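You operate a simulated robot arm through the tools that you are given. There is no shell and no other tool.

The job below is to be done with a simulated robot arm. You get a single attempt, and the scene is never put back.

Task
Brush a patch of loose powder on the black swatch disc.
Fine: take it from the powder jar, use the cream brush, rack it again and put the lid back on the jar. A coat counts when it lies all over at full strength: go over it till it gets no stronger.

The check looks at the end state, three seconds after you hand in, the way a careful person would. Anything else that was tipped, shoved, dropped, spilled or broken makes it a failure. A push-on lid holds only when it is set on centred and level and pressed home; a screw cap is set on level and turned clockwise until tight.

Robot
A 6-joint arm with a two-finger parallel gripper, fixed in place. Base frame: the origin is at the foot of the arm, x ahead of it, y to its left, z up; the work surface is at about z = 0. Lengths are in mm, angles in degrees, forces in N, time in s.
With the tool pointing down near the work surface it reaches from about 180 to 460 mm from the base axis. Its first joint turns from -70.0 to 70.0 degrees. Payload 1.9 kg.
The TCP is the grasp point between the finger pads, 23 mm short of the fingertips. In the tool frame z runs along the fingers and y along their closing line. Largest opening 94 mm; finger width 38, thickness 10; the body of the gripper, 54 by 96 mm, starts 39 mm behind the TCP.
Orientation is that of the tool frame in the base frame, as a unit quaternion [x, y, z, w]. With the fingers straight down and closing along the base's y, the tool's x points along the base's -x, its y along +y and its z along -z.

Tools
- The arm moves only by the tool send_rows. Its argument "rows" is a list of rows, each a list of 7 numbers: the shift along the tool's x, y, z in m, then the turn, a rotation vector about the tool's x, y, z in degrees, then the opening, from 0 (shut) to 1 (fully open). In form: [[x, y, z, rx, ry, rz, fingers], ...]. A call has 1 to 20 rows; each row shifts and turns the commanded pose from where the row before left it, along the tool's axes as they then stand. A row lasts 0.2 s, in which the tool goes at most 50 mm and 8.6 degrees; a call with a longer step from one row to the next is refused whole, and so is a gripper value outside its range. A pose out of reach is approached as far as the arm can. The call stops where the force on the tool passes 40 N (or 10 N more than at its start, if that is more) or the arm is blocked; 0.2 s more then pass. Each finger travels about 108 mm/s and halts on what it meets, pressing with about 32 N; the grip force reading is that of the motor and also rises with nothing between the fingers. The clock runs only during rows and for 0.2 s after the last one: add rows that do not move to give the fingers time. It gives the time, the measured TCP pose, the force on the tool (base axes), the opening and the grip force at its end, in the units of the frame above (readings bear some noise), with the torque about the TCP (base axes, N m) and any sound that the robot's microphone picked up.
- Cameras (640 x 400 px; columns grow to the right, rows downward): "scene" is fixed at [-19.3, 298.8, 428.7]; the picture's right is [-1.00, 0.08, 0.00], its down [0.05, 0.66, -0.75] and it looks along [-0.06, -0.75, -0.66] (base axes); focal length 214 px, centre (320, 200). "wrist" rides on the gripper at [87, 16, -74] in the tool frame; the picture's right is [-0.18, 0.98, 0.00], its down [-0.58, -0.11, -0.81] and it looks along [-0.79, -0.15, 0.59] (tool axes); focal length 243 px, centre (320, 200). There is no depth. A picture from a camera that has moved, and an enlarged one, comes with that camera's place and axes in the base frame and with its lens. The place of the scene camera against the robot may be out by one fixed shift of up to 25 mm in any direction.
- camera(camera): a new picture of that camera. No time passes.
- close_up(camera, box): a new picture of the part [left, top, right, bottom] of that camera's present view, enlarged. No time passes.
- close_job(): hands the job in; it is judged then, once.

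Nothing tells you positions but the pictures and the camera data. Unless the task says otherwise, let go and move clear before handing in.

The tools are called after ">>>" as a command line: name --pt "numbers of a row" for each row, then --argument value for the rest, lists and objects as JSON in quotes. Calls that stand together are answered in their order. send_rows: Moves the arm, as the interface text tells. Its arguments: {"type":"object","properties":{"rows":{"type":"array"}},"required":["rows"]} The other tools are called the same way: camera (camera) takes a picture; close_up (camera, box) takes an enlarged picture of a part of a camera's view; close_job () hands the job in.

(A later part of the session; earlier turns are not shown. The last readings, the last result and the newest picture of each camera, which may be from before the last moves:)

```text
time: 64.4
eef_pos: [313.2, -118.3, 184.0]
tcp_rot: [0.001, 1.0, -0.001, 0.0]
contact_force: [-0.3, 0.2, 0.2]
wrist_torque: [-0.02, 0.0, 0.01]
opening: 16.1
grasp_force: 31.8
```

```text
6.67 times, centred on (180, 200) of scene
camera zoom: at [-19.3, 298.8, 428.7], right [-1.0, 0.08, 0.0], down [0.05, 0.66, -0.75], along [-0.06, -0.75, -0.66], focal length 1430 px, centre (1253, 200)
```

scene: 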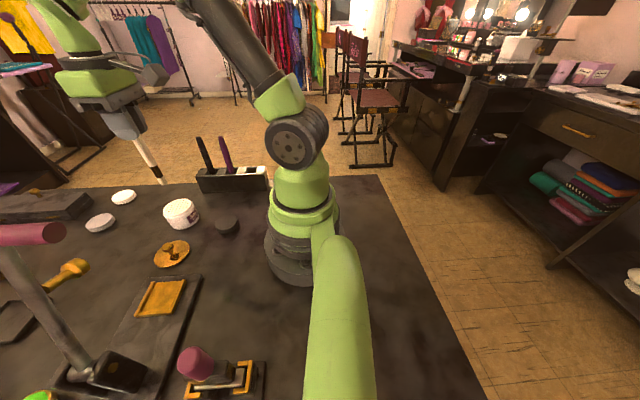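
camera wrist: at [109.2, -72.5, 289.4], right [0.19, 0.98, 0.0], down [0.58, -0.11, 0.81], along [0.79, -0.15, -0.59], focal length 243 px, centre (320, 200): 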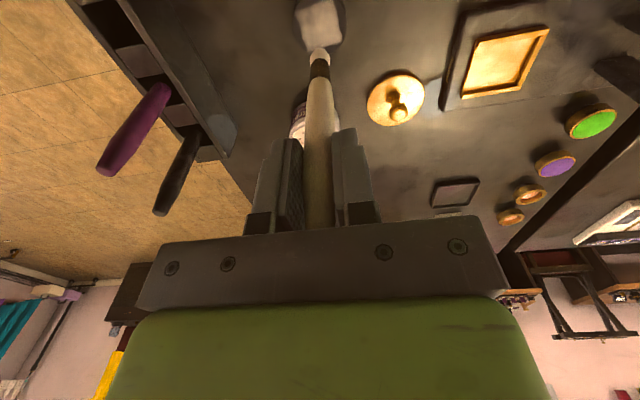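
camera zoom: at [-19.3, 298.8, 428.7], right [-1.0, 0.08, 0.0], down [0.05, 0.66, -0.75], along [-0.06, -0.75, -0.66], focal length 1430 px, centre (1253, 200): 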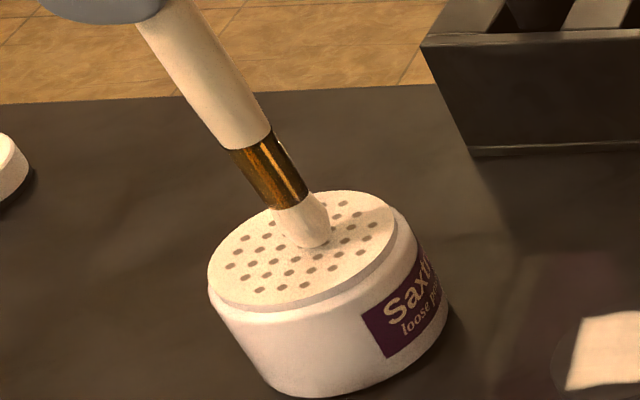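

>>> send_rows --pt "0 0 0.0005 0 0 0 0.05" --pt "0 0 0 0 0 0 0.05"

>>> send_rows --pt "0 0 0.0005 0 0 0 0.05" --pt "0 0 0 0 0 0 0.05"

>>> close_up --camera "wrist" --box '[270, 0, 390, 80]'

>>> close_up --camera "scene" --box '[140, 170, 220, 230]'

```text
time: 65.0
eef_pos: [314.2, -116.5, 183.4]
tcp_rot: [0.0, 1.0, 0.0, 0.001]
contact_force: [-2.7, -0.6, 8.4]
wrist_torque: [-0.03, 0.37, -0.01]
opening: 16.1
grasp_force: 32.0
```

```text
time: 65.6
eef_pos: [314.4, -116.9, 182.7]
tcp_rot: [0.001, 1.0, 0.0, 0.001]
contact_force: [-3.1, 0.2, 18.2]
wrist_torque: [0.12, 0.45, 0.0]
opening: 15.9
grasp_force: 31.9
```

```text
5.00 times, centred on (330, 40) of wrist
camera zoom: at [227.1, -100.6, 257.8], right [0.19, 0.98, 0.0], down [0.58, -0.11, 0.81], along [0.79, -0.15, -0.59], focal length 1213 px, centre (270, 1000)
```

zoom: 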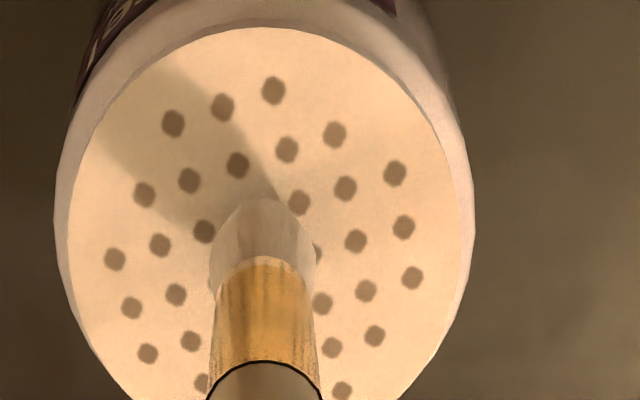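

```text
6.67 times, centred on (180, 200) of scene
camera zoom: at [-19.4, 298.8, 428.7], right [-1.0, 0.08, 0.0], down [0.05, 0.66, -0.75], along [-0.06, -0.75, -0.66], focal length 1430 px, centre (1253, 200)
```

zoom: 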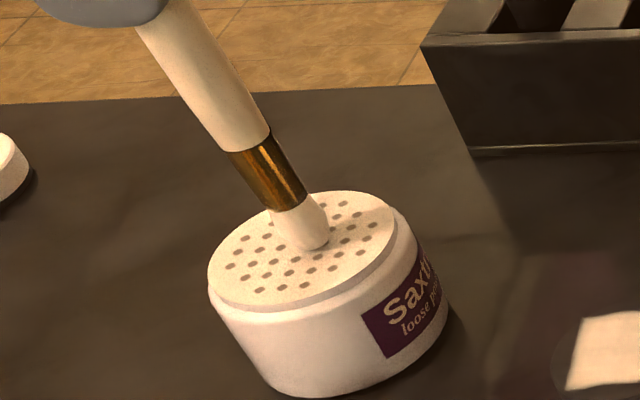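

The brush reloaded, with contact at TCP z≈183. It has crept up about 7 mm in the grip and leans about 2° towards -x. I'll go back to the disc and use a lighter touch.

>>> send_rows --pt "0 0 -0.004 0 0 0 0.05" --pt "0 0 -0.03 0 0 0 0.05" --pt "0 0 -0.03 0 0 0 0.05" --pt "0.03 0.0037 0 0 0 0 0.05" --pt "0.03 0.0037 0 0 0 0 0.05" --pt "0.03 0.0037 0 0 0 0 0.05" --pt "0.033 0.0035 0 0 0 0 0.05" --pt "0 0 0.04 0 0 0 0.05" --pt "0 0 0.04 0 0 0 0.05" --pt "0 0 0.015 0 0 0 0.05" --pt "0 0 0 0 0 0 0.05"

>>> close_up --camera "scene" --box '[204, 190, 268, 240]'

>>> close_up --camera "wrist" --box '[250, 0, 400, 90]'

```text
time: 68.0
eef_pos: [191.5, -100.6, 151.7]
tcp_rot: [0.001, 1.0, 0.0, -0.001]
contact_force: [0.0, -0.3, 0.0]
wrist_torque: [0.0, 0.04, 0.0]
opening: 15.8
grasp_force: 31.6
```

```text
8.00 times, centred on (236, 215) of scene
camera zoom: at [-19.3, 298.8, 428.7], right [-1.0, 0.08, 0.0], down [0.05, 0.66, -0.75], along [-0.06, -0.75, -0.66], focal length 1716 px, centre (992, 80)
```

zoom: 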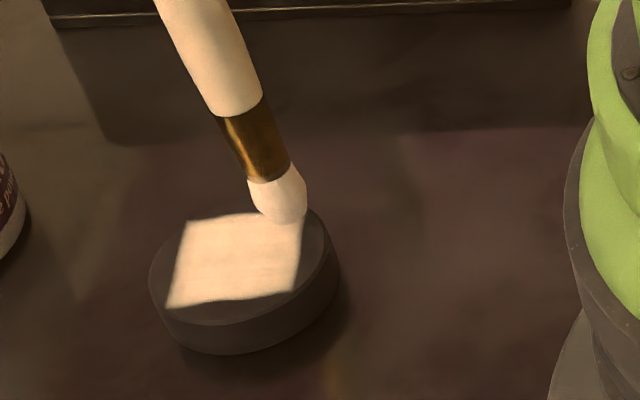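

```text
4.27 times, centred on (325, 45) of wrist
camera zoom: at [104.4, -85.0, 226.2], right [0.19, 0.98, 0.0], down [0.58, -0.11, 0.81], along [0.79, -0.15, -0.59], focal length 1035 px, centre (299, 861)
```

zoom: 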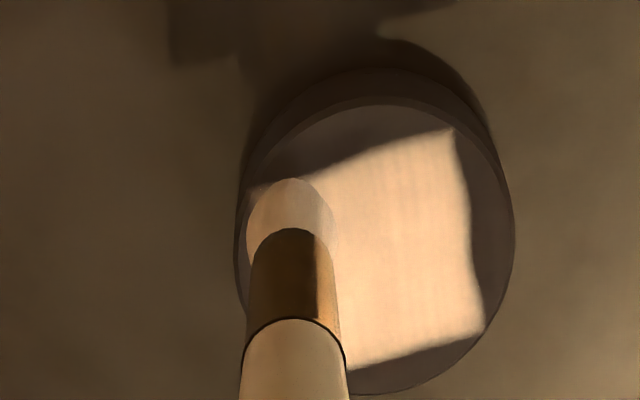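

>>> send_rows --pt "0 0 0.0015 0 0 0 0.05" --pt "0 0 0.0015 0 0 0 0.05" --pt "0 0 0 0 0 0 0.05"

>>> send_rows --pt "0 0 0.0008 0 0 0 0.05" --pt "0 0 0 0 0 0 0.05"

>>> send_rows --pt "0 0 0.0005 0 0 0 0.05" --pt "0 0 0 0 0 0 0.05"

```text
time: 68.8
eef_pos: [191.8, -101.8, 148.3]
tcp_rot: [0.001, 1.0, 0.0, 0.001]
contact_force: [-1.0, 1.1, 11.2]
wrist_torque: [0.05, 0.19, 0.05]
opening: 16.1
grasp_force: 31.9
```

```text
time: 69.4
eef_pos: [191.6, -101.5, 148.0]
tcp_rot: [0.0, 1.0, 0.001, 0.0]
contact_force: [1.1, 0.0, 22.9]
wrist_torque: [0.09, 0.02, -0.01]
opening: 16.2
grasp_force: 32.2
```

```text
time: 70.0
eef_pos: [191.4, -102.6, 146.5]
tcp_rot: [0.001, 1.0, 0.0, 0.001]
contact_force: [0.9, -0.1, 23.0]
wrist_torque: [-0.01, -0.14, -0.04]
opening: 16.1
grasp_force: 32.0
```

I went a bit far because those calls were batched. I'll back off half a millimetre, make single passes and read the force after each.

>>> send_rows --pt "0 0 -0.0005 0 0 0 0.05" --pt "0 0.006 0 0 0 0 0.05" --pt "0 0.006 0 0 0 0 0.05" --pt "0 0.006 0 0 0 0 0.05" --pt "0 0.006 0 0 0 0 0.05" --pt "0 0.006 0 0 0 0 0.05"

>>> close_up --camera "scene" --box '[204, 190, 268, 240]'

```text
time: 71.4
eef_pos: [191.8, -73.2, 146.3]
tcp_rot: [0.001, 1.0, -0.001, 0.002]
contact_force: [0.8, -8.4, 12.8]
wrist_torque: [-1.15, -0.04, 0.03]
opening: 16.3
grasp_force: 32.3
```

```text
8.00 times, centred on (236, 215) of scene
camera zoom: at [-19.4, 298.8, 428.7], right [-1.0, 0.08, 0.0], down [0.05, 0.66, -0.75], along [-0.06, -0.75, -0.66], focal length 1716 px, centre (992, 80)
```

zoom: 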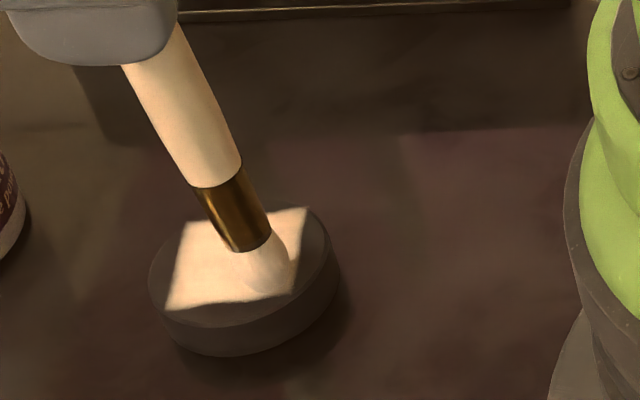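

>>> send_rows --pt "-0.006 0 -0.0001 0 0 0 0.05" --pt "0 -0.006 0 0 0 0 0.05" --pt "0 -0.006 0 0 0 0 0.05" --pt "0 -0.006 0 0 0 0 0.05" --pt "0 -0.006 0 0 0 0 0.05" --pt "0 -0.006 0 0 0 0 0.05"

>>> send_rows --pt "-0.006 0 0.0002 0 0 0 0.05" --pt "0 0.006 0 0 0 0 0.05" --pt "0 0.006 0 0 0 0 0.05" --pt "0 0.006 0 0 0 0 0.05" --pt "0 0.006 0 0 0 0 0.05" --pt "0 0.006 0 0 0 0 0.05"

>>> close_up --camera "scene" --box '[204, 190, 268, 240]'

```text
time: 72.8
eef_pos: [196.6, -102.4, 147.9]
tcp_rot: [0.001, 1.0, 0.0, -0.001]
contact_force: [0.0, 0.1, -0.5]
wrist_torque: [-0.02, -0.02, 0.02]
opening: 16.3
grasp_force: 32.4
```

```text
time: 74.2
eef_pos: [204.3, -72.3, 146.8]
tcp_rot: [0.0, 1.0, 0.0, 0.001]
contact_force: [0.5, -4.0, 5.9]
wrist_torque: [-0.61, 0.04, 0.01]
opening: 16.1
grasp_force: 32.0
```

```text
8.00 times, centred on (236, 215) of scene
camera zoom: at [-19.3, 298.8, 428.7], right [-1.0, 0.08, 0.0], down [0.05, 0.66, -0.75], along [-0.06, -0.75, -0.66], focal length 1716 px, centre (992, 80)
```

zoom: 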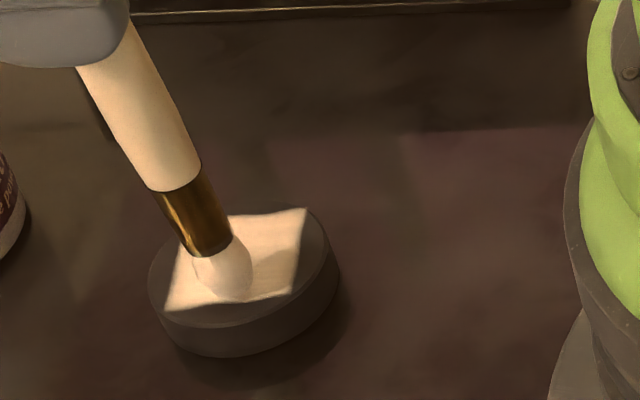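

Contact is firmer at the +y end than at the -y end. I'll add a slight downward slope on the -y strokes and finish the far columns.

>>> send_rows --pt "-0.006 0 0 0 0 0 0.05" --pt "0 -0.006 0.0001 0 0 0 0.05" --pt "0 -0.006 0.0001 0 0 0 0.05" --pt "0 -0.006 0.0001 0 0 0 0.05" --pt "0 -0.006 0.0001 0 0 0 0.05" --pt "0 -0.006 0.0001 0 0 0 0.05"

>>> send_rows --pt "-0.005 0 0 0 0 0 0.05" --pt "0 0.006 0 0 0 0 0.05" --pt "0 0.006 -0.0001 0 0 0 0.05" --pt "0 0.006 0 0 0 0 0.05" --pt "0 0.006 -0.0001 0 0 0 0.05" --pt "0 0.005 0 0 0 0 0.05"

>>> close_up --camera "scene" --box '[204, 190, 268, 240]'

>>> close_up --camera "wrist" --box '[230, 0, 390, 100]'

```text
time: 75.6
eef_pos: [208.8, -103.0, 147.3]
tcp_rot: [0.001, 1.0, 0.0, 0.0]
contact_force: [-0.4, 4.7, 6.4]
wrist_torque: [0.64, 0.1, -0.07]
opening: 16.2
grasp_force: 32.5
```

```text
time: 77.0
eef_pos: [215.1, -72.9, 147.9]
tcp_rot: [0.001, 1.0, 0.0, 0.001]
contact_force: [-0.7, 0.9, -0.4]
wrist_torque: [0.0, 0.01, 0.01]
opening: 16.2
grasp_force: 32.2
```

```text
8.00 times, centred on (236, 215) of scene
camera zoom: at [-19.3, 298.8, 428.7], right [-1.0, 0.08, 0.0], down [0.05, 0.66, -0.75], along [-0.06, -0.75, -0.66], focal length 1716 px, centre (992, 80)
```

zoom: 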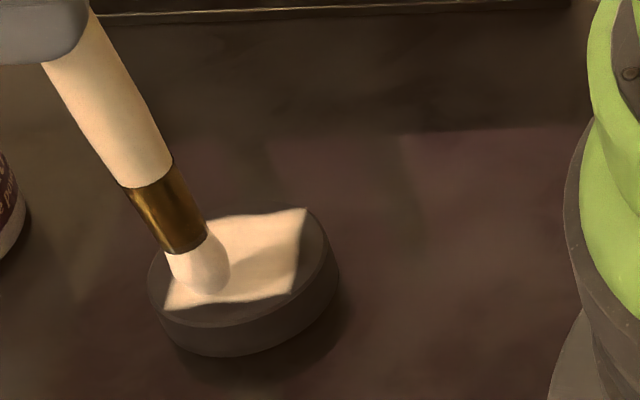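

```text
4.00 times, centred on (310, 50) of wrist
camera zoom: at [127.3, -57.7, 222.7], right [0.19, 0.98, 0.0], down [0.58, -0.11, 0.81], along [0.79, -0.15, -0.59], focal length 970 px, centre (360, 800)
```

zoom: 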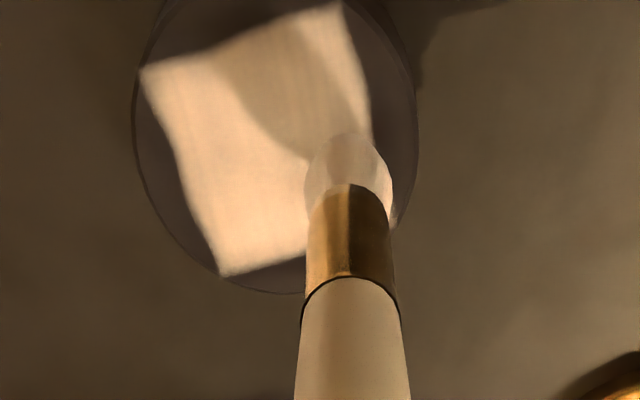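

I'll lift clear to inspect the patch without the brush's shadow.

>>> send_rows --pt "0 0 -0.004 0 0 0 0.05" --pt "0 -0.016 -0.03 0 0 0 0.05" --pt "0 0 -0.03 0 0 0 0.05" --pt "0 0 -0.03 0 0 0 0.05" --pt "0 0 0 0 0 0 0.05"

>>> close_up --camera "scene" --box '[214, 205, 246, 225]'

>>> close_up --camera "wrist" --box '[280, 0, 360, 50]'

```text
time: 78.2
eef_pos: [214.1, -90.3, 241.6]
tcp_rot: [0.001, 1.0, 0.0, 0.001]
contact_force: [0.2, -0.2, -0.1]
wrist_torque: [-0.01, -0.05, 0.01]
opening: 16.0
grasp_force: 32.3
```

```text
16.00 times, centred on (230, 215) of scene
camera zoom: at [-19.3, 298.8, 428.7], right [-1.0, 0.08, 0.0], down [0.05, 0.66, -0.75], along [-0.06, -0.75, -0.66], focal length 3432 px, centre (1760, -40)
```

zoom: 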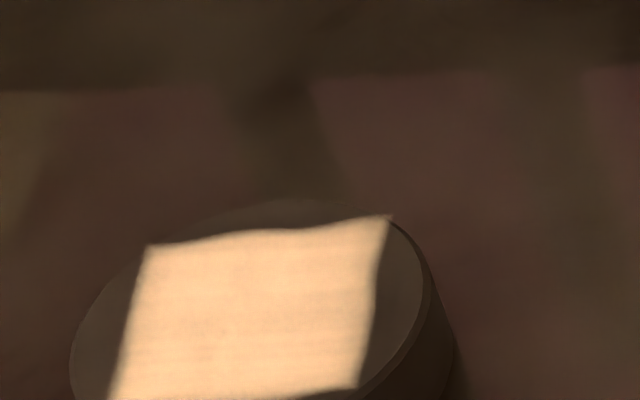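

```text
8.00 times, centred on (320, 25) of wrist
camera zoom: at [127.1, -73.1, 316.2], right [0.19, 0.98, 0.0], down [0.58, -0.11, 0.81], along [0.79, -0.15, -0.59], focal length 1941 px, centre (320, 1600)
```

zoom: 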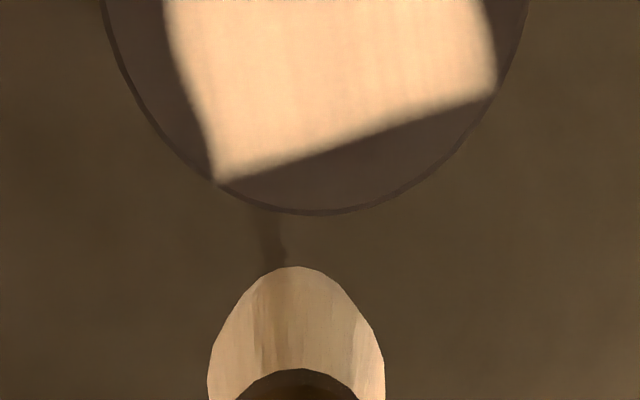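

>>> close_up --camera "scene" --box '[212, 212, 244, 232]'

>>> close_up --camera "wrist" --box '[270, 0, 370, 60]'

>>> camera --camera "wrist"

```text
16.00 times, centred on (228, 222) of scene
camera zoom: at [-19.3, 298.8, 428.7], right [-1.0, 0.08, 0.0], down [0.05, 0.66, -0.75], along [-0.06, -0.75, -0.66], focal length 3432 px, centre (1792, -152)
```

zoom: 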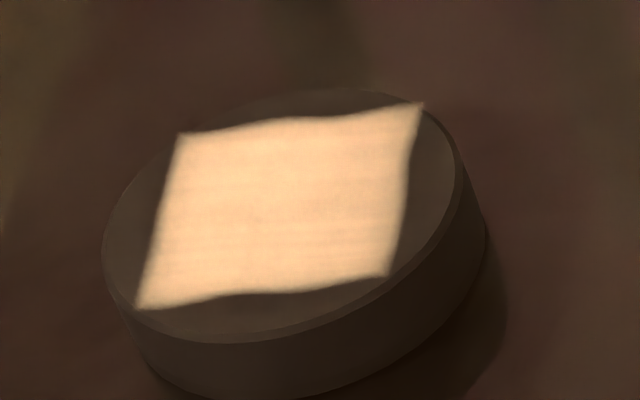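

```text
6.40 times, centred on (320, 30) of wrist
camera zoom: at [127.1, -73.1, 316.2], right [0.19, 0.98, 0.0], down [0.58, -0.11, 0.81], along [0.79, -0.15, -0.59], focal length 1553 px, centre (320, 1288)
```

zoom: 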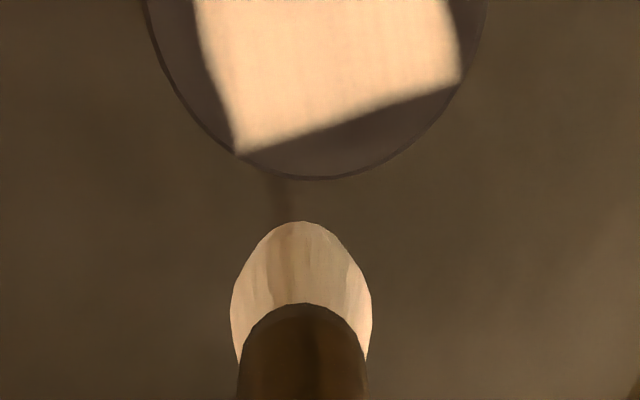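

```text
taken
camera wrist: at [127.1, -73.1, 316.2], right [0.19, 0.98, 0.0], down [0.58, -0.11, 0.81], along [0.79, -0.15, -0.59], focal length 243 px, centre (320, 200)
```

wrist: 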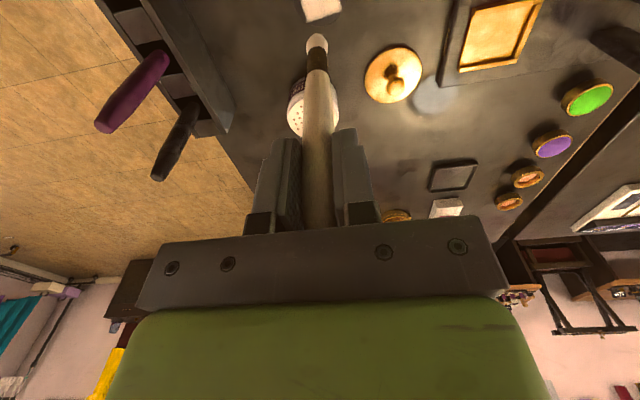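

The coat is much stronger. I'll reload once more and do another full pass to confirm it gets no stronger.

>>> send_rows --pt "-0.026 -0.0068 0 0 0 0 0.05" --pt "-0.026 -0.0068 0 0 0 0 0.05" --pt "-0.026 -0.0068 0 0 0 0 0.05" --pt "-0.025 -0.0068 0 0 0 0 0.05" --pt "0 0 0.025 0 0 0 0.05" --pt "0 0 0.025 0 0 0 0.05" --pt "0 0 0.006 0 0 0 0.05" --pt "0 0 0 0 0 0 0.05"

>>> camera --camera "wrist"

>>> close_up --camera "scene" --box '[140, 170, 220, 230]'

```text
time: 80.0
eef_pos: [317.5, -117.8, 187.1]
tcp_rot: [0.001, 1.0, 0.0, 0.0]
contact_force: [0.3, 0.2, 0.0]
wrist_torque: [0.02, -0.02, -0.01]
opening: 16.1
grasp_force: 32.0
```

```text
taken
camera wrist: at [229.4, -100.1, 261.4], right [0.19, 0.98, 0.0], down [0.58, -0.11, 0.81], along [0.79, -0.15, -0.59], focal length 243 px, centre (320, 200)
```

wrist: 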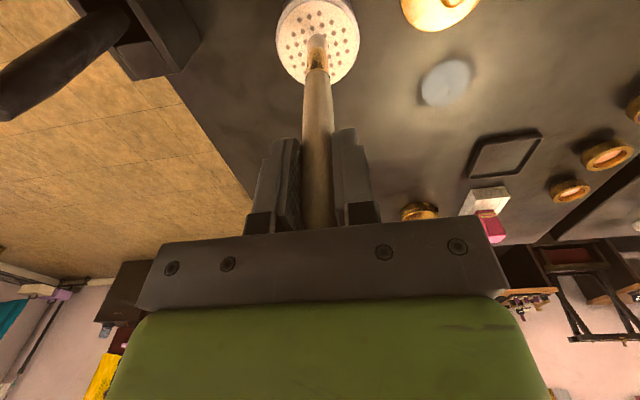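

```text
6.67 times, centred on (180, 200) of scene
camera zoom: at [-19.3, 298.8, 428.7], right [-1.0, 0.08, 0.0], down [0.05, 0.66, -0.75], along [-0.06, -0.75, -0.66], focal length 1430 px, centre (1253, 200)
```

zoom: 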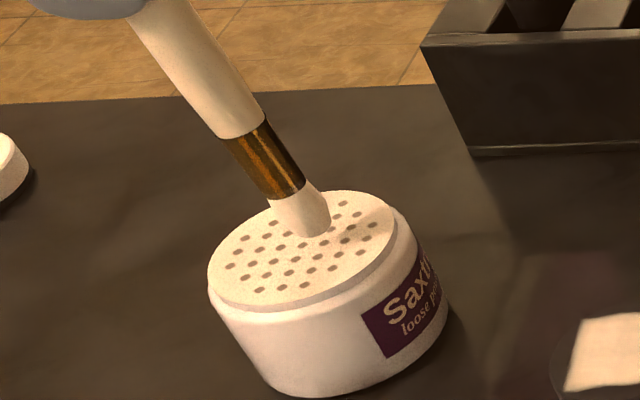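

>>> send_rows --pt "0 0 0.0015 0 0 0 0.05" --pt "0 0 0.0008 0 0 0 0.05" --pt "0 0 0 0 0 0 0.05"

>>> send_rows --pt "0 0 0.0006 0 0 0 0.05" --pt "0 0 0 0 0 0 0.05"

```text
time: 80.8
eef_pos: [317.2, -115.8, 183.5]
tcp_rot: [0.001, 1.0, 0.0, 0.0]
contact_force: [0.6, 0.1, 0.2]
wrist_torque: [0.0, -0.01, 0.0]
opening: 16.2
grasp_force: 31.9
```

```text
time: 81.4
eef_pos: [316.8, -115.9, 182.9]
tcp_rot: [0.001, 1.0, 0.0, 0.0]
contact_force: [-0.4, 1.1, 0.6]
wrist_torque: [0.02, 0.02, -0.01]
opening: 16.2
grasp_force: 32.4
```

>>> send_rows --pt "0 0 0.0006 0 0 0 0.05" --pt "0 0 0 0 0 0 0.05"

>>> send_rows --pt "0 0 0.0005 0 0 0 0.05" --pt "0 0 0 0 0 0 0.05"

>>> close_up --camera "scene" --box '[140, 170, 220, 230]'

```text
time: 82.0
eef_pos: [316.8, -117.1, 182.6]
tcp_rot: [0.001, 1.0, 0.0, 0.0]
contact_force: [0.4, 0.3, 0.3]
wrist_torque: [-0.03, 0.01, 0.0]
opening: 16.4
grasp_force: 32.1
```

```text
time: 82.6
eef_pos: [315.9, -116.0, 182.1]
tcp_rot: [0.001, 1.0, 0.0, 0.0]
contact_force: [0.4, 0.2, -0.3]
wrist_torque: [0.0, -0.01, -0.01]
opening: 16.1
grasp_force: 31.2
```

```text
6.67 times, centred on (180, 200) of scene
camera zoom: at [-19.3, 298.8, 428.7], right [-1.0, 0.08, 0.0], down [0.05, 0.66, -0.75], along [-0.06, -0.75, -0.66], focal length 1430 px, centre (1253, 200)
```

zoom: 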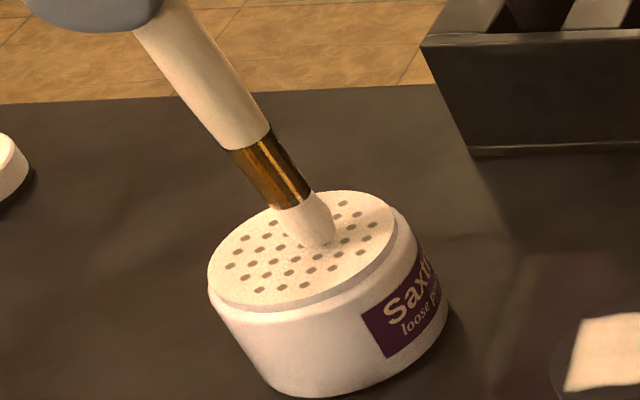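

>>> send_rows --pt "0 0 0.0005 0 0 0 0.05" --pt "0 0 0 0 0 0 0.05"

>>> send_rows --pt "0 0 0.0005 0 0 0 0.05" --pt "0 0 0 0 0 0 0.05"

>>> close_up --camera "scene" --box '[140, 170, 220, 230]'

```text
time: 83.2
eef_pos: [317.7, -115.8, 181.1]
tcp_rot: [0.001, 1.0, 0.001, 0.001]
contact_force: [-0.7, -0.1, 0.1]
wrist_torque: [0.0, 0.0, -0.01]
opening: 16.1
grasp_force: 32.4
```

```text
time: 83.8
eef_pos: [317.2, -118.6, 181.2]
tcp_rot: [0.001, 1.0, 0.0, 0.0]
contact_force: [0.5, 0.2, -1.2]
wrist_torque: [0.01, 0.01, 0.05]
opening: 16.3
grasp_force: 32.0
```

```text
6.67 times, centred on (180, 200) of scene
camera zoom: at [-19.3, 298.8, 428.7], right [-1.0, 0.08, 0.0], down [0.05, 0.66, -0.75], along [-0.06, -0.75, -0.66], focal length 1430 px, centre (1253, 200)
```

zoom: 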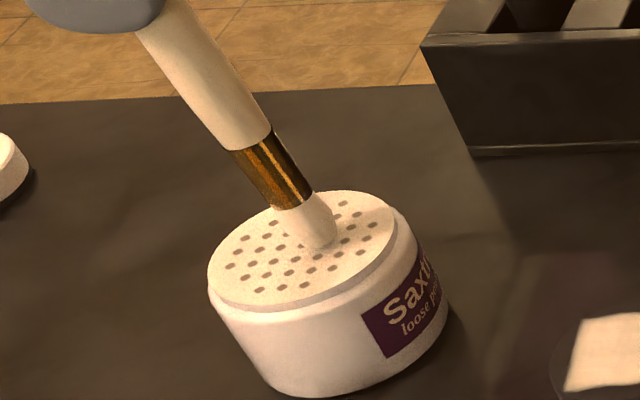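

>>> send_rows --pt "0 0 0.0005 0 0 0 0.05" --pt "0 0 0 0 0 0 0.05"

>>> send_rows --pt "0 0 0.0004 0 0 0 0.05" --pt "0 0 0 0 0 0 0.05"

>>> close_up --camera "scene" --box '[140, 170, 220, 230]'

>>> camera --camera "wrist"

```text
time: 84.4
eef_pos: [317.4, -118.2, 179.3]
tcp_rot: [0.0, 1.0, 0.0, 0.001]
contact_force: [-0.8, 1.2, 8.6]
wrist_torque: [0.05, 0.23, 0.02]
opening: 16.3
grasp_force: 32.1
```

```text
time: 85.0
eef_pos: [316.4, -117.4, 180.7]
tcp_rot: [0.001, 1.0, 0.0, 0.002]
contact_force: [1.0, -0.8, 14.9]
wrist_torque: [-0.03, -0.01, -0.02]
opening: 16.1
grasp_force: 32.0
```

```text
6.67 times, centred on (180, 200) of scene
camera zoom: at [-19.4, 298.8, 428.7], right [-1.0, 0.08, 0.0], down [0.05, 0.66, -0.75], along [-0.06, -0.75, -0.66], focal length 1430 px, centre (1253, 200)
```

zoom: 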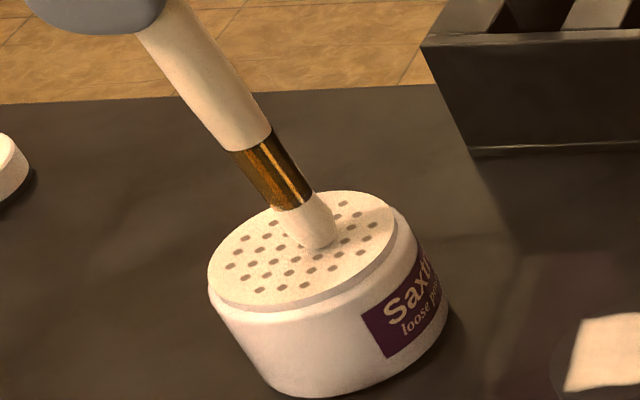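

```text
taken
camera wrist: at [229.7, -100.7, 255.2], right [0.19, 0.98, 0.0], down [0.58, -0.11, 0.81], along [0.79, -0.15, -0.59], focal length 243 px, centre (320, 200)
```

wrist: 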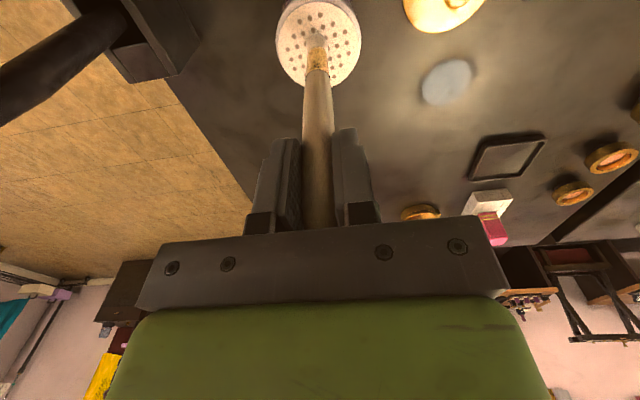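

The brush is reloaded. It leans about 4° because my x steps were all towards +x, so I'll work the raster back in -x to help straighten it. I'm moving to the far side of the disc.

>>> send_rows --pt "0 0 -0.004 0 0 0 0.05" --pt "0 0 -0.03 0 0 0 0.05" --pt "0 0 -0.03 0 0 0 0.05" --pt "0.033 0.005 0 0 0 0 0.05" --pt "0.033 0.005 0 0 0 0 0.05" --pt "0.031 0.005 0 0 0 0 0.05" --pt "0 0 0.04 0 0 0 0.05" --pt "0 0 0.04 0 0 0 0.05" --pt "0 0 0.014 0 0 0 0.05" --pt "0 0 0 0 0 0 0.05"

>>> close_up --camera "scene" --box '[204, 190, 268, 240]'

>>> close_up --camera "wrist" --box '[250, 0, 400, 90]'

```text
time: 87.2
eef_pos: [219.4, -101.8, 148.9]
tcp_rot: [0.001, 1.0, 0.0, -0.001]
contact_force: [-0.1, 0.1, -0.2]
wrist_torque: [0.02, 0.01, 0.01]
opening: 16.1
grasp_force: 31.8
```

```text
8.00 times, centred on (236, 215) of scene
camera zoom: at [-19.3, 298.8, 428.7], right [-1.0, 0.08, 0.0], down [0.05, 0.66, -0.75], along [-0.06, -0.75, -0.66], focal length 1716 px, centre (992, 80)
```

zoom: 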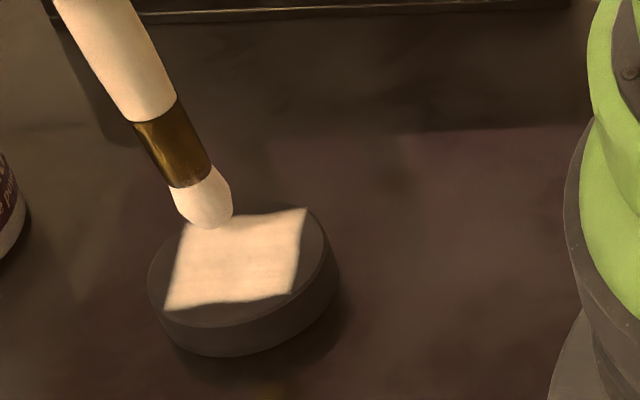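

```text
4.27 times, centred on (325, 45) of wrist
camera zoom: at [132.3, -84.1, 224.2], right [0.19, 0.98, 0.0], down [0.58, -0.11, 0.81], along [0.79, -0.15, -0.59], focal length 1035 px, centre (299, 861)
```

zoom: 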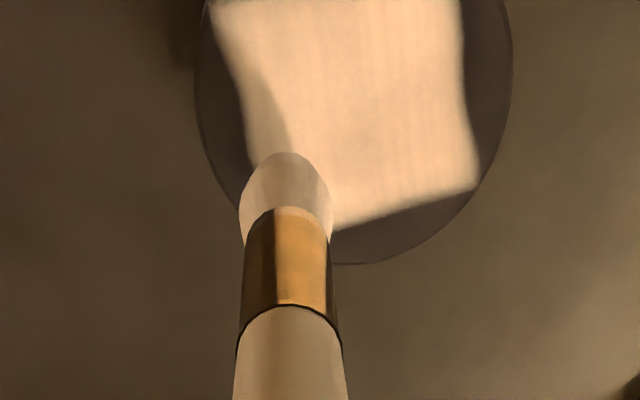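

>>> send_rows --pt "0 0 0.0015 0 0 0 0.05" --pt "0 0 0.001 0 0 0 0.05" --pt "0 0 0 0 0 0 0.05"

>>> send_rows --pt "0 0 0.0005 0 0 0 0.05" --pt "0 0 0 0 0 0 0.05"

```text
time: 88.0
eef_pos: [219.4, -101.0, 146.8]
tcp_rot: [0.001, 1.0, 0.0, 0.0]
contact_force: [-0.2, 0.3, -0.7]
wrist_torque: [0.0, 0.0, -0.01]
opening: 16.0
grasp_force: 31.7
```

```text
time: 88.6
eef_pos: [221.3, -100.7, 147.1]
tcp_rot: [0.001, 1.0, 0.001, 0.0]
contact_force: [-0.7, 0.1, 1.5]
wrist_torque: [0.07, 0.08, -0.01]
opening: 16.0
grasp_force: 32.5
```

Light contact found. I'll begin the pass from the far side, stepping towards -x.

>>> send_rows --pt "0 0 0.0003 0 0 0 0.05" --pt "0 0.006 0 0 0 0 0.05" --pt "0 0.006 0 0 0 0 0.05" --pt "0 0.006 0 0 0 0 0.05" --pt "0 0.006 0 0 0 0 0.05" --pt "0 0.006 0 0 0 0 0.05"

>>> send_rows --pt "0.006 0 0 0 0 0 0.05" --pt "0 -0.006 0.0001 0 0 0 0.05" --pt "0 -0.006 0.0001 0 0 0 0.05" --pt "0 -0.006 0.0001 0 0 0 0.05" --pt "0 -0.006 0.0001 0 0 0 0.05" --pt "0 -0.006 0.0001 0 0 0 0.05"

>>> close_up --camera "scene" --box '[204, 190, 268, 240]'

```text
time: 90.0
eef_pos: [219.7, -72.0, 146.5]
tcp_rot: [0.001, 1.0, 0.001, 0.0]
contact_force: [-0.3, -6.3, 10.7]
wrist_torque: [-0.95, 0.15, 0.04]
opening: 16.2
grasp_force: 32.4
```

```text
time: 91.4
eef_pos: [214.1, -101.6, 146.3]
tcp_rot: [0.001, 1.0, 0.0, 0.001]
contact_force: [0.6, 2.3, 2.6]
wrist_torque: [0.31, 0.04, -0.04]
opening: 16.0
grasp_force: 31.9
```

```text
8.00 times, centred on (236, 215) of scene
camera zoom: at [-19.3, 298.8, 428.7], right [-1.0, 0.08, 0.0], down [0.05, 0.66, -0.75], along [-0.06, -0.75, -0.66], focal length 1716 px, centre (992, 80)
```

zoom: 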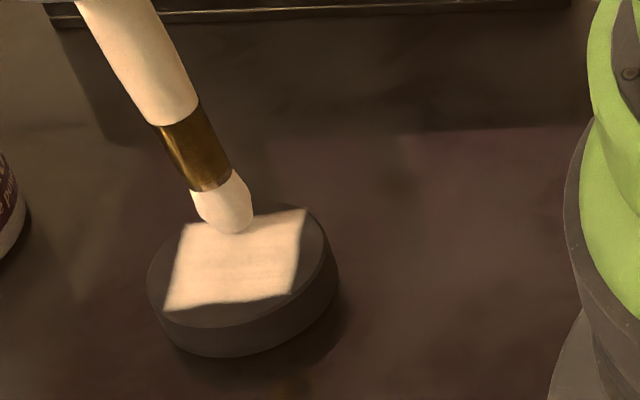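

>>> send_rows --pt "0.006 0 0.0001 0 0 0 0.05" --pt "0 0.006 0 0 0 0 0.05" --pt "0 0.006 0 0 0 0 0.05" --pt "0 0.006 0 0 0 0 0.05" --pt "0 0.006 0 0 0 0 0.05" --pt "0 0.006 0 0 0 0 0.05"

>>> send_rows --pt "0.006 0 0 0 0 0 0.05" --pt "0 -0.006 0.0001 0 0 0 0.05" --pt "0 -0.006 0.0001 0 0 0 0.05" --pt "0 -0.006 0.0001 0 0 0 0.05" --pt "0 -0.006 0.0001 0 0 0 0.05" --pt "0 -0.006 0.0001 0 0 0 0.05"

>>> close_up --camera "scene" --box '[204, 190, 268, 240]'

```text
time: 92.8
eef_pos: [208.9, -72.4, 146.1]
tcp_rot: [0.001, 1.0, 0.0, -0.001]
contact_force: [-0.2, -5.0, 8.0]
wrist_torque: [-0.61, 0.13, 0.06]
opening: 16.0
grasp_force: 31.9
```

```text
time: 94.2
eef_pos: [202.2, -101.8, 144.9]
tcp_rot: [0.001, 1.0, 0.001, -0.001]
contact_force: [0.3, 11.4, 16.3]
wrist_torque: [1.63, 0.14, -0.1]
opening: 18.6
grasp_force: 31.8
```

```text
8.00 times, centred on (236, 215) of scene
camera zoom: at [-19.4, 298.8, 428.7], right [-1.0, 0.08, 0.0], down [0.05, 0.66, -0.75], along [-0.06, -0.75, -0.66], focal length 1716 px, centre (992, 80)
```

zoom: 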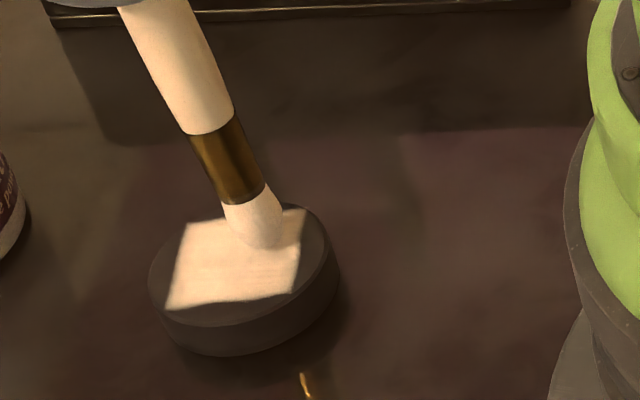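

The force rose to 16 N, so I'll ease up a little and do two more columns towards the near side.

>>> send_rows --pt "0.005 0 -0.0003 0 0 0 0.05" --pt "0 0.006 0 0 0 0 0.05" --pt "0 0.006 0 0 0 0 0.05" --pt "0 0.006 0 0 0 0 0.05" --pt "0 0.006 0 0 0 0 0.05" --pt "0 0.006 0 0 0 0 0.05"

>>> send_rows --pt "0.005 0 0 0 0 0 0.05" --pt "0 -0.006 0 0 0 0 0.05" --pt "0 -0.006 0.0001 0 0 0 0.05" --pt "0 -0.006 0 0 0 0 0.05" --pt "0 -0.006 0.0001 0 0 0 0.05" --pt "0 -0.006 0 0 0 0 0.05"

>>> send_rows --pt "0 0 -0.004 0 0 0 0.05" --pt "0 0 -0.03 0 0 0 0.05" --pt "0 0 -0.03 0 0 0 0.05" --pt "0 0 -0.03 0 0 0 0.05" --pt "0 0 0 0 0 0 0.05"

>>> close_up --camera "scene" --box '[212, 212, 244, 232]'

>>> close_up --camera "wrist" --box '[270, 0, 390, 70]'

```text
time: 95.6
eef_pos: [196.3, -72.3, 144.5]
tcp_rot: [0.001, 1.0, 0.0, 0.002]
contact_force: [-0.2, -2.3, 3.8]
wrist_torque: [-0.35, 0.04, 0.01]
opening: 16.4
grasp_force: 32.0
```

```text
time: 97.0
eef_pos: [191.9, -101.1, 145.2]
tcp_rot: [0.0, 1.0, 0.0, 0.0]
contact_force: [0.1, -1.5, -0.2]
wrist_torque: [0.03, 0.0, -0.03]
opening: 16.1
grasp_force: 31.7
```

```text
time: 98.2
eef_pos: [192.9, -102.5, 239.8]
tcp_rot: [0.001, 1.0, 0.0, -0.001]
contact_force: [-0.6, -0.2, -0.5]
wrist_torque: [0.0, -0.02, 0.01]
opening: 16.2
grasp_force: 32.2
```

```text
16.00 times, centred on (228, 222) of scene
camera zoom: at [-19.3, 298.8, 428.7], right [-1.0, 0.08, 0.0], down [0.05, 0.66, -0.75], along [-0.06, -0.75, -0.66], focal length 3432 px, centre (1792, -152)
```

zoom: 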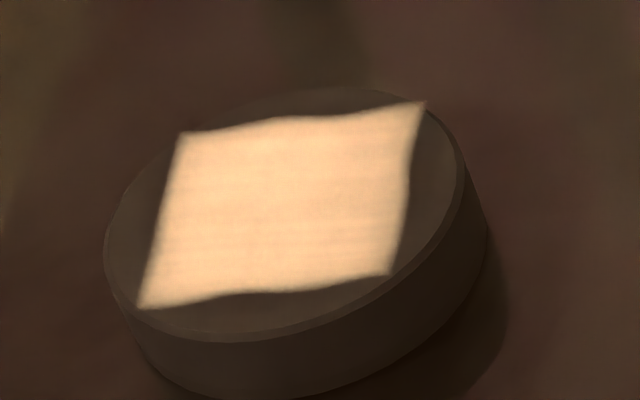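

```text
5.33 times, centred on (330, 35) of wrist
camera zoom: at [104.4, -85.7, 315.4], right [0.19, 0.98, 0.0], down [0.58, -0.11, 0.81], along [0.79, -0.15, -0.59], focal length 1294 px, centre (267, 1080)
```

zoom: 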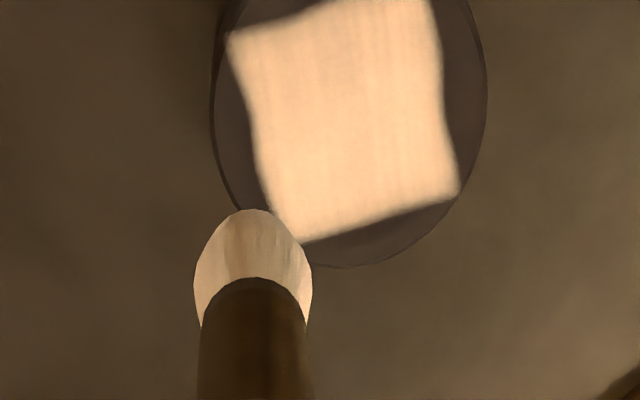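

The patch looks close to saturated and even. I'll zoom hard on the centre and edges to judge its strength before deciding on another pass.

>>> close_up --camera "scene" --box '[223, 219, 231, 224]'

>>> close_up --camera "scene" --box '[219, 222, 227, 227]'

>>> close_up --camera "scene" --box '[175, 205, 183, 210]'

```text
16.00 times, centred on (227, 222) of scene
camera zoom: at [-19.3, 298.8, 428.7], right [-1.0, 0.08, 0.0], down [0.05, 0.66, -0.75], along [-0.06, -0.75, -0.66], focal length 3432 px, centre (1808, -144)
```

zoom: 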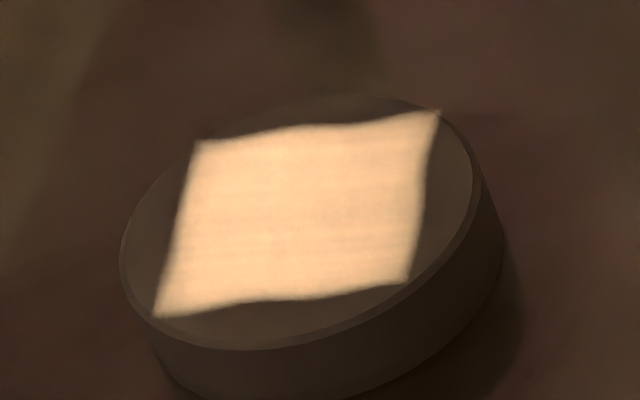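

```text
16.00 times, centred on (223, 224) of scene
camera zoom: at [-19.3, 298.8, 428.7], right [-1.0, 0.08, 0.0], down [0.05, 0.66, -0.75], along [-0.06, -0.75, -0.66], focal length 3432 px, centre (1872, -192)
```

zoom: 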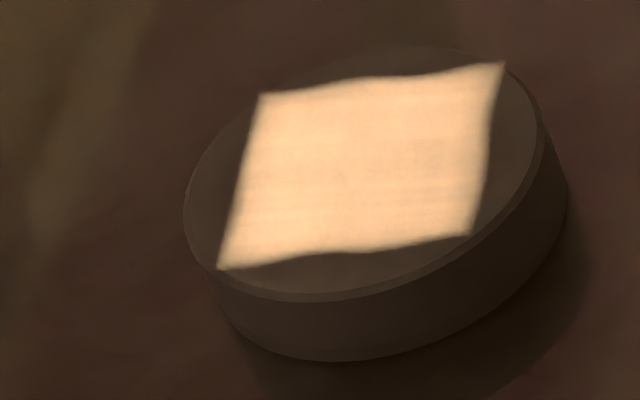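

```text
16.00 times, centred on (179, 208) of scene
camera zoom: at [-19.3, 298.8, 428.7], right [-1.0, 0.08, 0.0], down [0.05, 0.66, -0.75], along [-0.06, -0.75, -0.66], focal length 3432 px, centre (2576, 80)
```

zoom: 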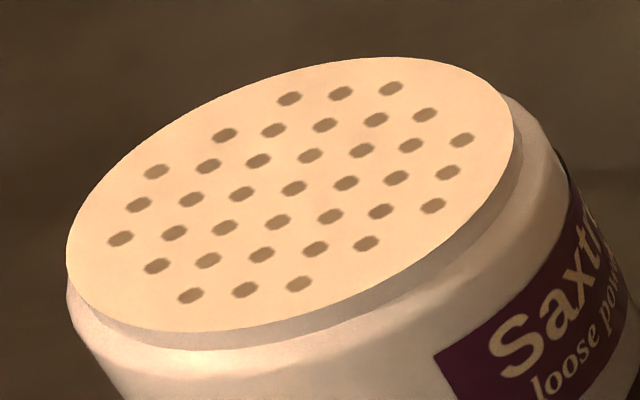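

The patch is even and close to the sifter-plate colour. To be sure it gets no stronger, I'll reload once more and do a final light pass.

>>> send_rows --pt "-0.032 -0.0039 0 0 0 0 0.05" --pt "-0.032 -0.0039 0 0 0 0 0.05" --pt "-0.032 -0.0039 0 0 0 0 0.05" --pt "-0.031 -0.0039 0 0 0 0 0.05" --pt "0 0 0.025 0 0 0 0.05" --pt "0 0 0.025 0 0 0 0.05" --pt "0 0 0.006 0 0 0 0.05" --pt "0 0 0 0 0 0 0.05" --pt "0 0 0 0 0 0 0.05"

>>> close_up --camera "wrist" --box '[250, 0, 400, 90]'

>>> close_up --camera "scene" --box '[140, 170, 220, 230]'

```text
time: 100.2
eef_pos: [318.7, -117.9, 183.1]
tcp_rot: [0.001, 1.0, 0.0, 0.0]
contact_force: [0.2, -0.1, -0.8]
wrist_torque: [0.03, -0.04, -0.02]
opening: 16.2
grasp_force: 32.2
```

```text
4.27 times, centred on (325, 45) of wrist
camera zoom: at [230.7, -101.2, 258.4], right [0.19, 0.98, 0.0], down [0.58, -0.11, 0.81], along [0.79, -0.15, -0.59], focal length 1035 px, centre (299, 861)
```

zoom: 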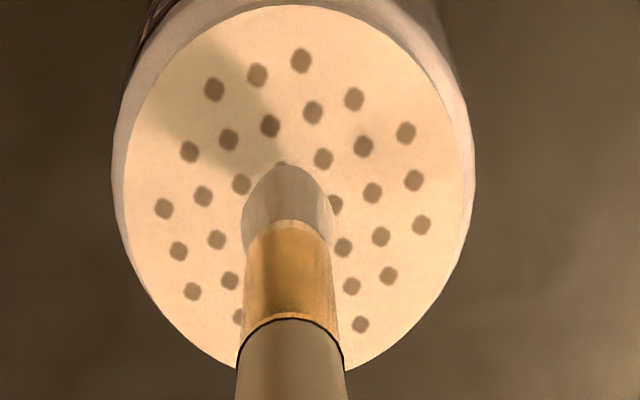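

```text
6.67 times, centred on (180, 200) of scene
camera zoom: at [-19.3, 298.8, 428.7], right [-1.0, 0.08, 0.0], down [0.05, 0.66, -0.75], along [-0.06, -0.75, -0.66], focal length 1430 px, centre (1253, 200)
```

zoom: 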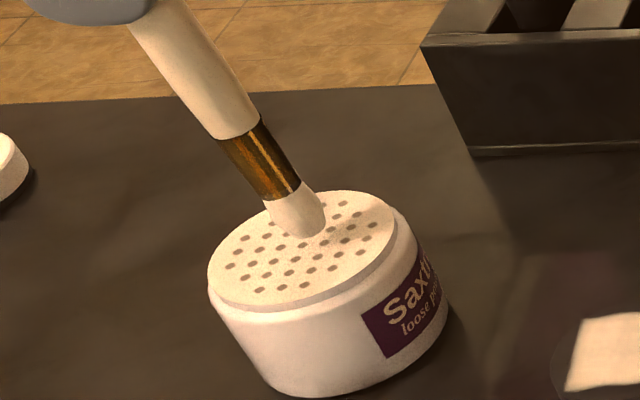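

>>> send_rows --pt "0 0 0.0015 0 0 0 0.05" --pt "0 0 0.0015 0 0 0 0.05" --pt "0 0 0 0 0 0 0.05"

>>> send_rows --pt "0 0 0.0006 0 0 0 0.05" --pt "0 0 0 0 0 0 0.05"

```text
time: 101.0
eef_pos: [318.1, -118.3, 179.1]
tcp_rot: [0.001, 1.0, 0.0, 0.0]
contact_force: [0.2, 0.0, 0.2]
wrist_torque: [0.01, 0.02, -0.01]
opening: 16.2
grasp_force: 32.3
```

```text
time: 101.6
eef_pos: [318.5, -116.9, 178.4]
tcp_rot: [0.002, 1.0, 0.0, 0.0]
contact_force: [0.3, 0.7, -0.7]
wrist_torque: [-0.01, 0.01, 0.03]
opening: 16.3
grasp_force: 31.9
```

>>> send_rows --pt "0 0 0.0006 0 0 0 0.05" --pt "0 0 0 0 0 0 0.05"

>>> send_rows --pt "0 0 0.0005 0 0 0 0.05" --pt "0 0 0 0 0 0 0.05"

>>> close_up --camera "scene" --box '[140, 170, 220, 230]'

```text
time: 102.2
eef_pos: [317.7, -116.8, 180.6]
tcp_rot: [0.0, 1.0, 0.0, 0.0]
contact_force: [-0.4, -0.2, 1.1]
wrist_torque: [0.0, 0.02, 0.01]
opening: 16.4
grasp_force: 31.9
```

```text
time: 102.8
eef_pos: [318.0, -116.7, 177.9]
tcp_rot: [0.001, 1.0, 0.001, 0.0]
contact_force: [-0.2, 0.2, 1.6]
wrist_torque: [-0.03, 0.09, 0.0]
opening: 16.0
grasp_force: 31.8
```

```text
6.67 times, centred on (180, 200) of scene
camera zoom: at [-19.3, 298.8, 428.7], right [-1.0, 0.08, 0.0], down [0.05, 0.66, -0.75], along [-0.06, -0.75, -0.66], focal length 1430 px, centre (1253, 200)
```

zoom: 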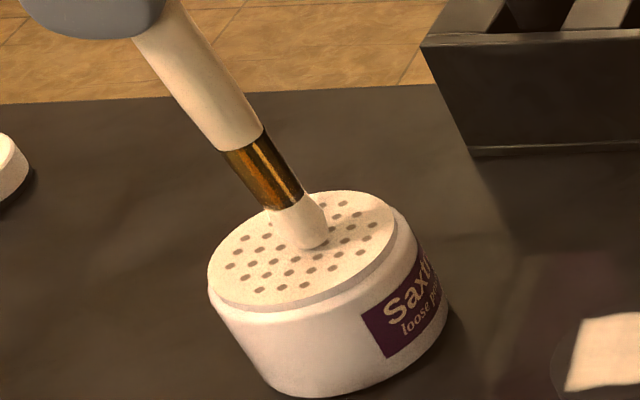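

>>> send_rows --pt "0 0 0.0003 0 0 0 0.05" --pt "0 0 0 0 0 0 0.05"

>>> close_up --camera "wrist" --box '[250, 0, 400, 90]'

>>> camera --camera "wrist"

```text
time: 103.4
eef_pos: [319.9, -117.2, 178.7]
tcp_rot: [0.001, 1.0, 0.0, 0.001]
contact_force: [-3.1, 1.4, 9.9]
wrist_torque: [0.14, 0.42, 0.01]
opening: 16.2
grasp_force: 32.0
```

```text
4.27 times, centred on (325, 45) of wrist
camera zoom: at [232.0, -101.1, 253.5], right [0.19, 0.98, 0.0], down [0.58, -0.11, 0.81], along [0.79, -0.15, -0.59], focal length 1035 px, centre (299, 861)
```

zoom: 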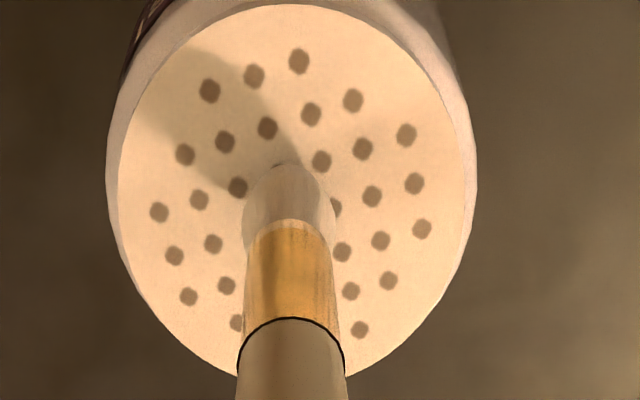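

```text
taken
camera wrist: at [232.0, -101.1, 253.5], right [0.19, 0.98, 0.0], down [0.58, -0.11, 0.81], along [0.79, -0.15, -0.59], focal length 243 px, centre (320, 200)
```

wrist: 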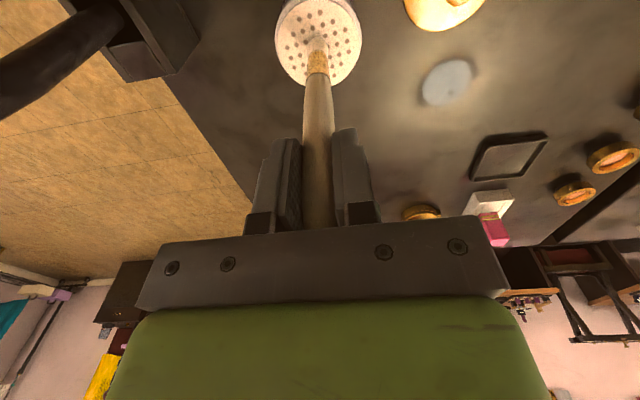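

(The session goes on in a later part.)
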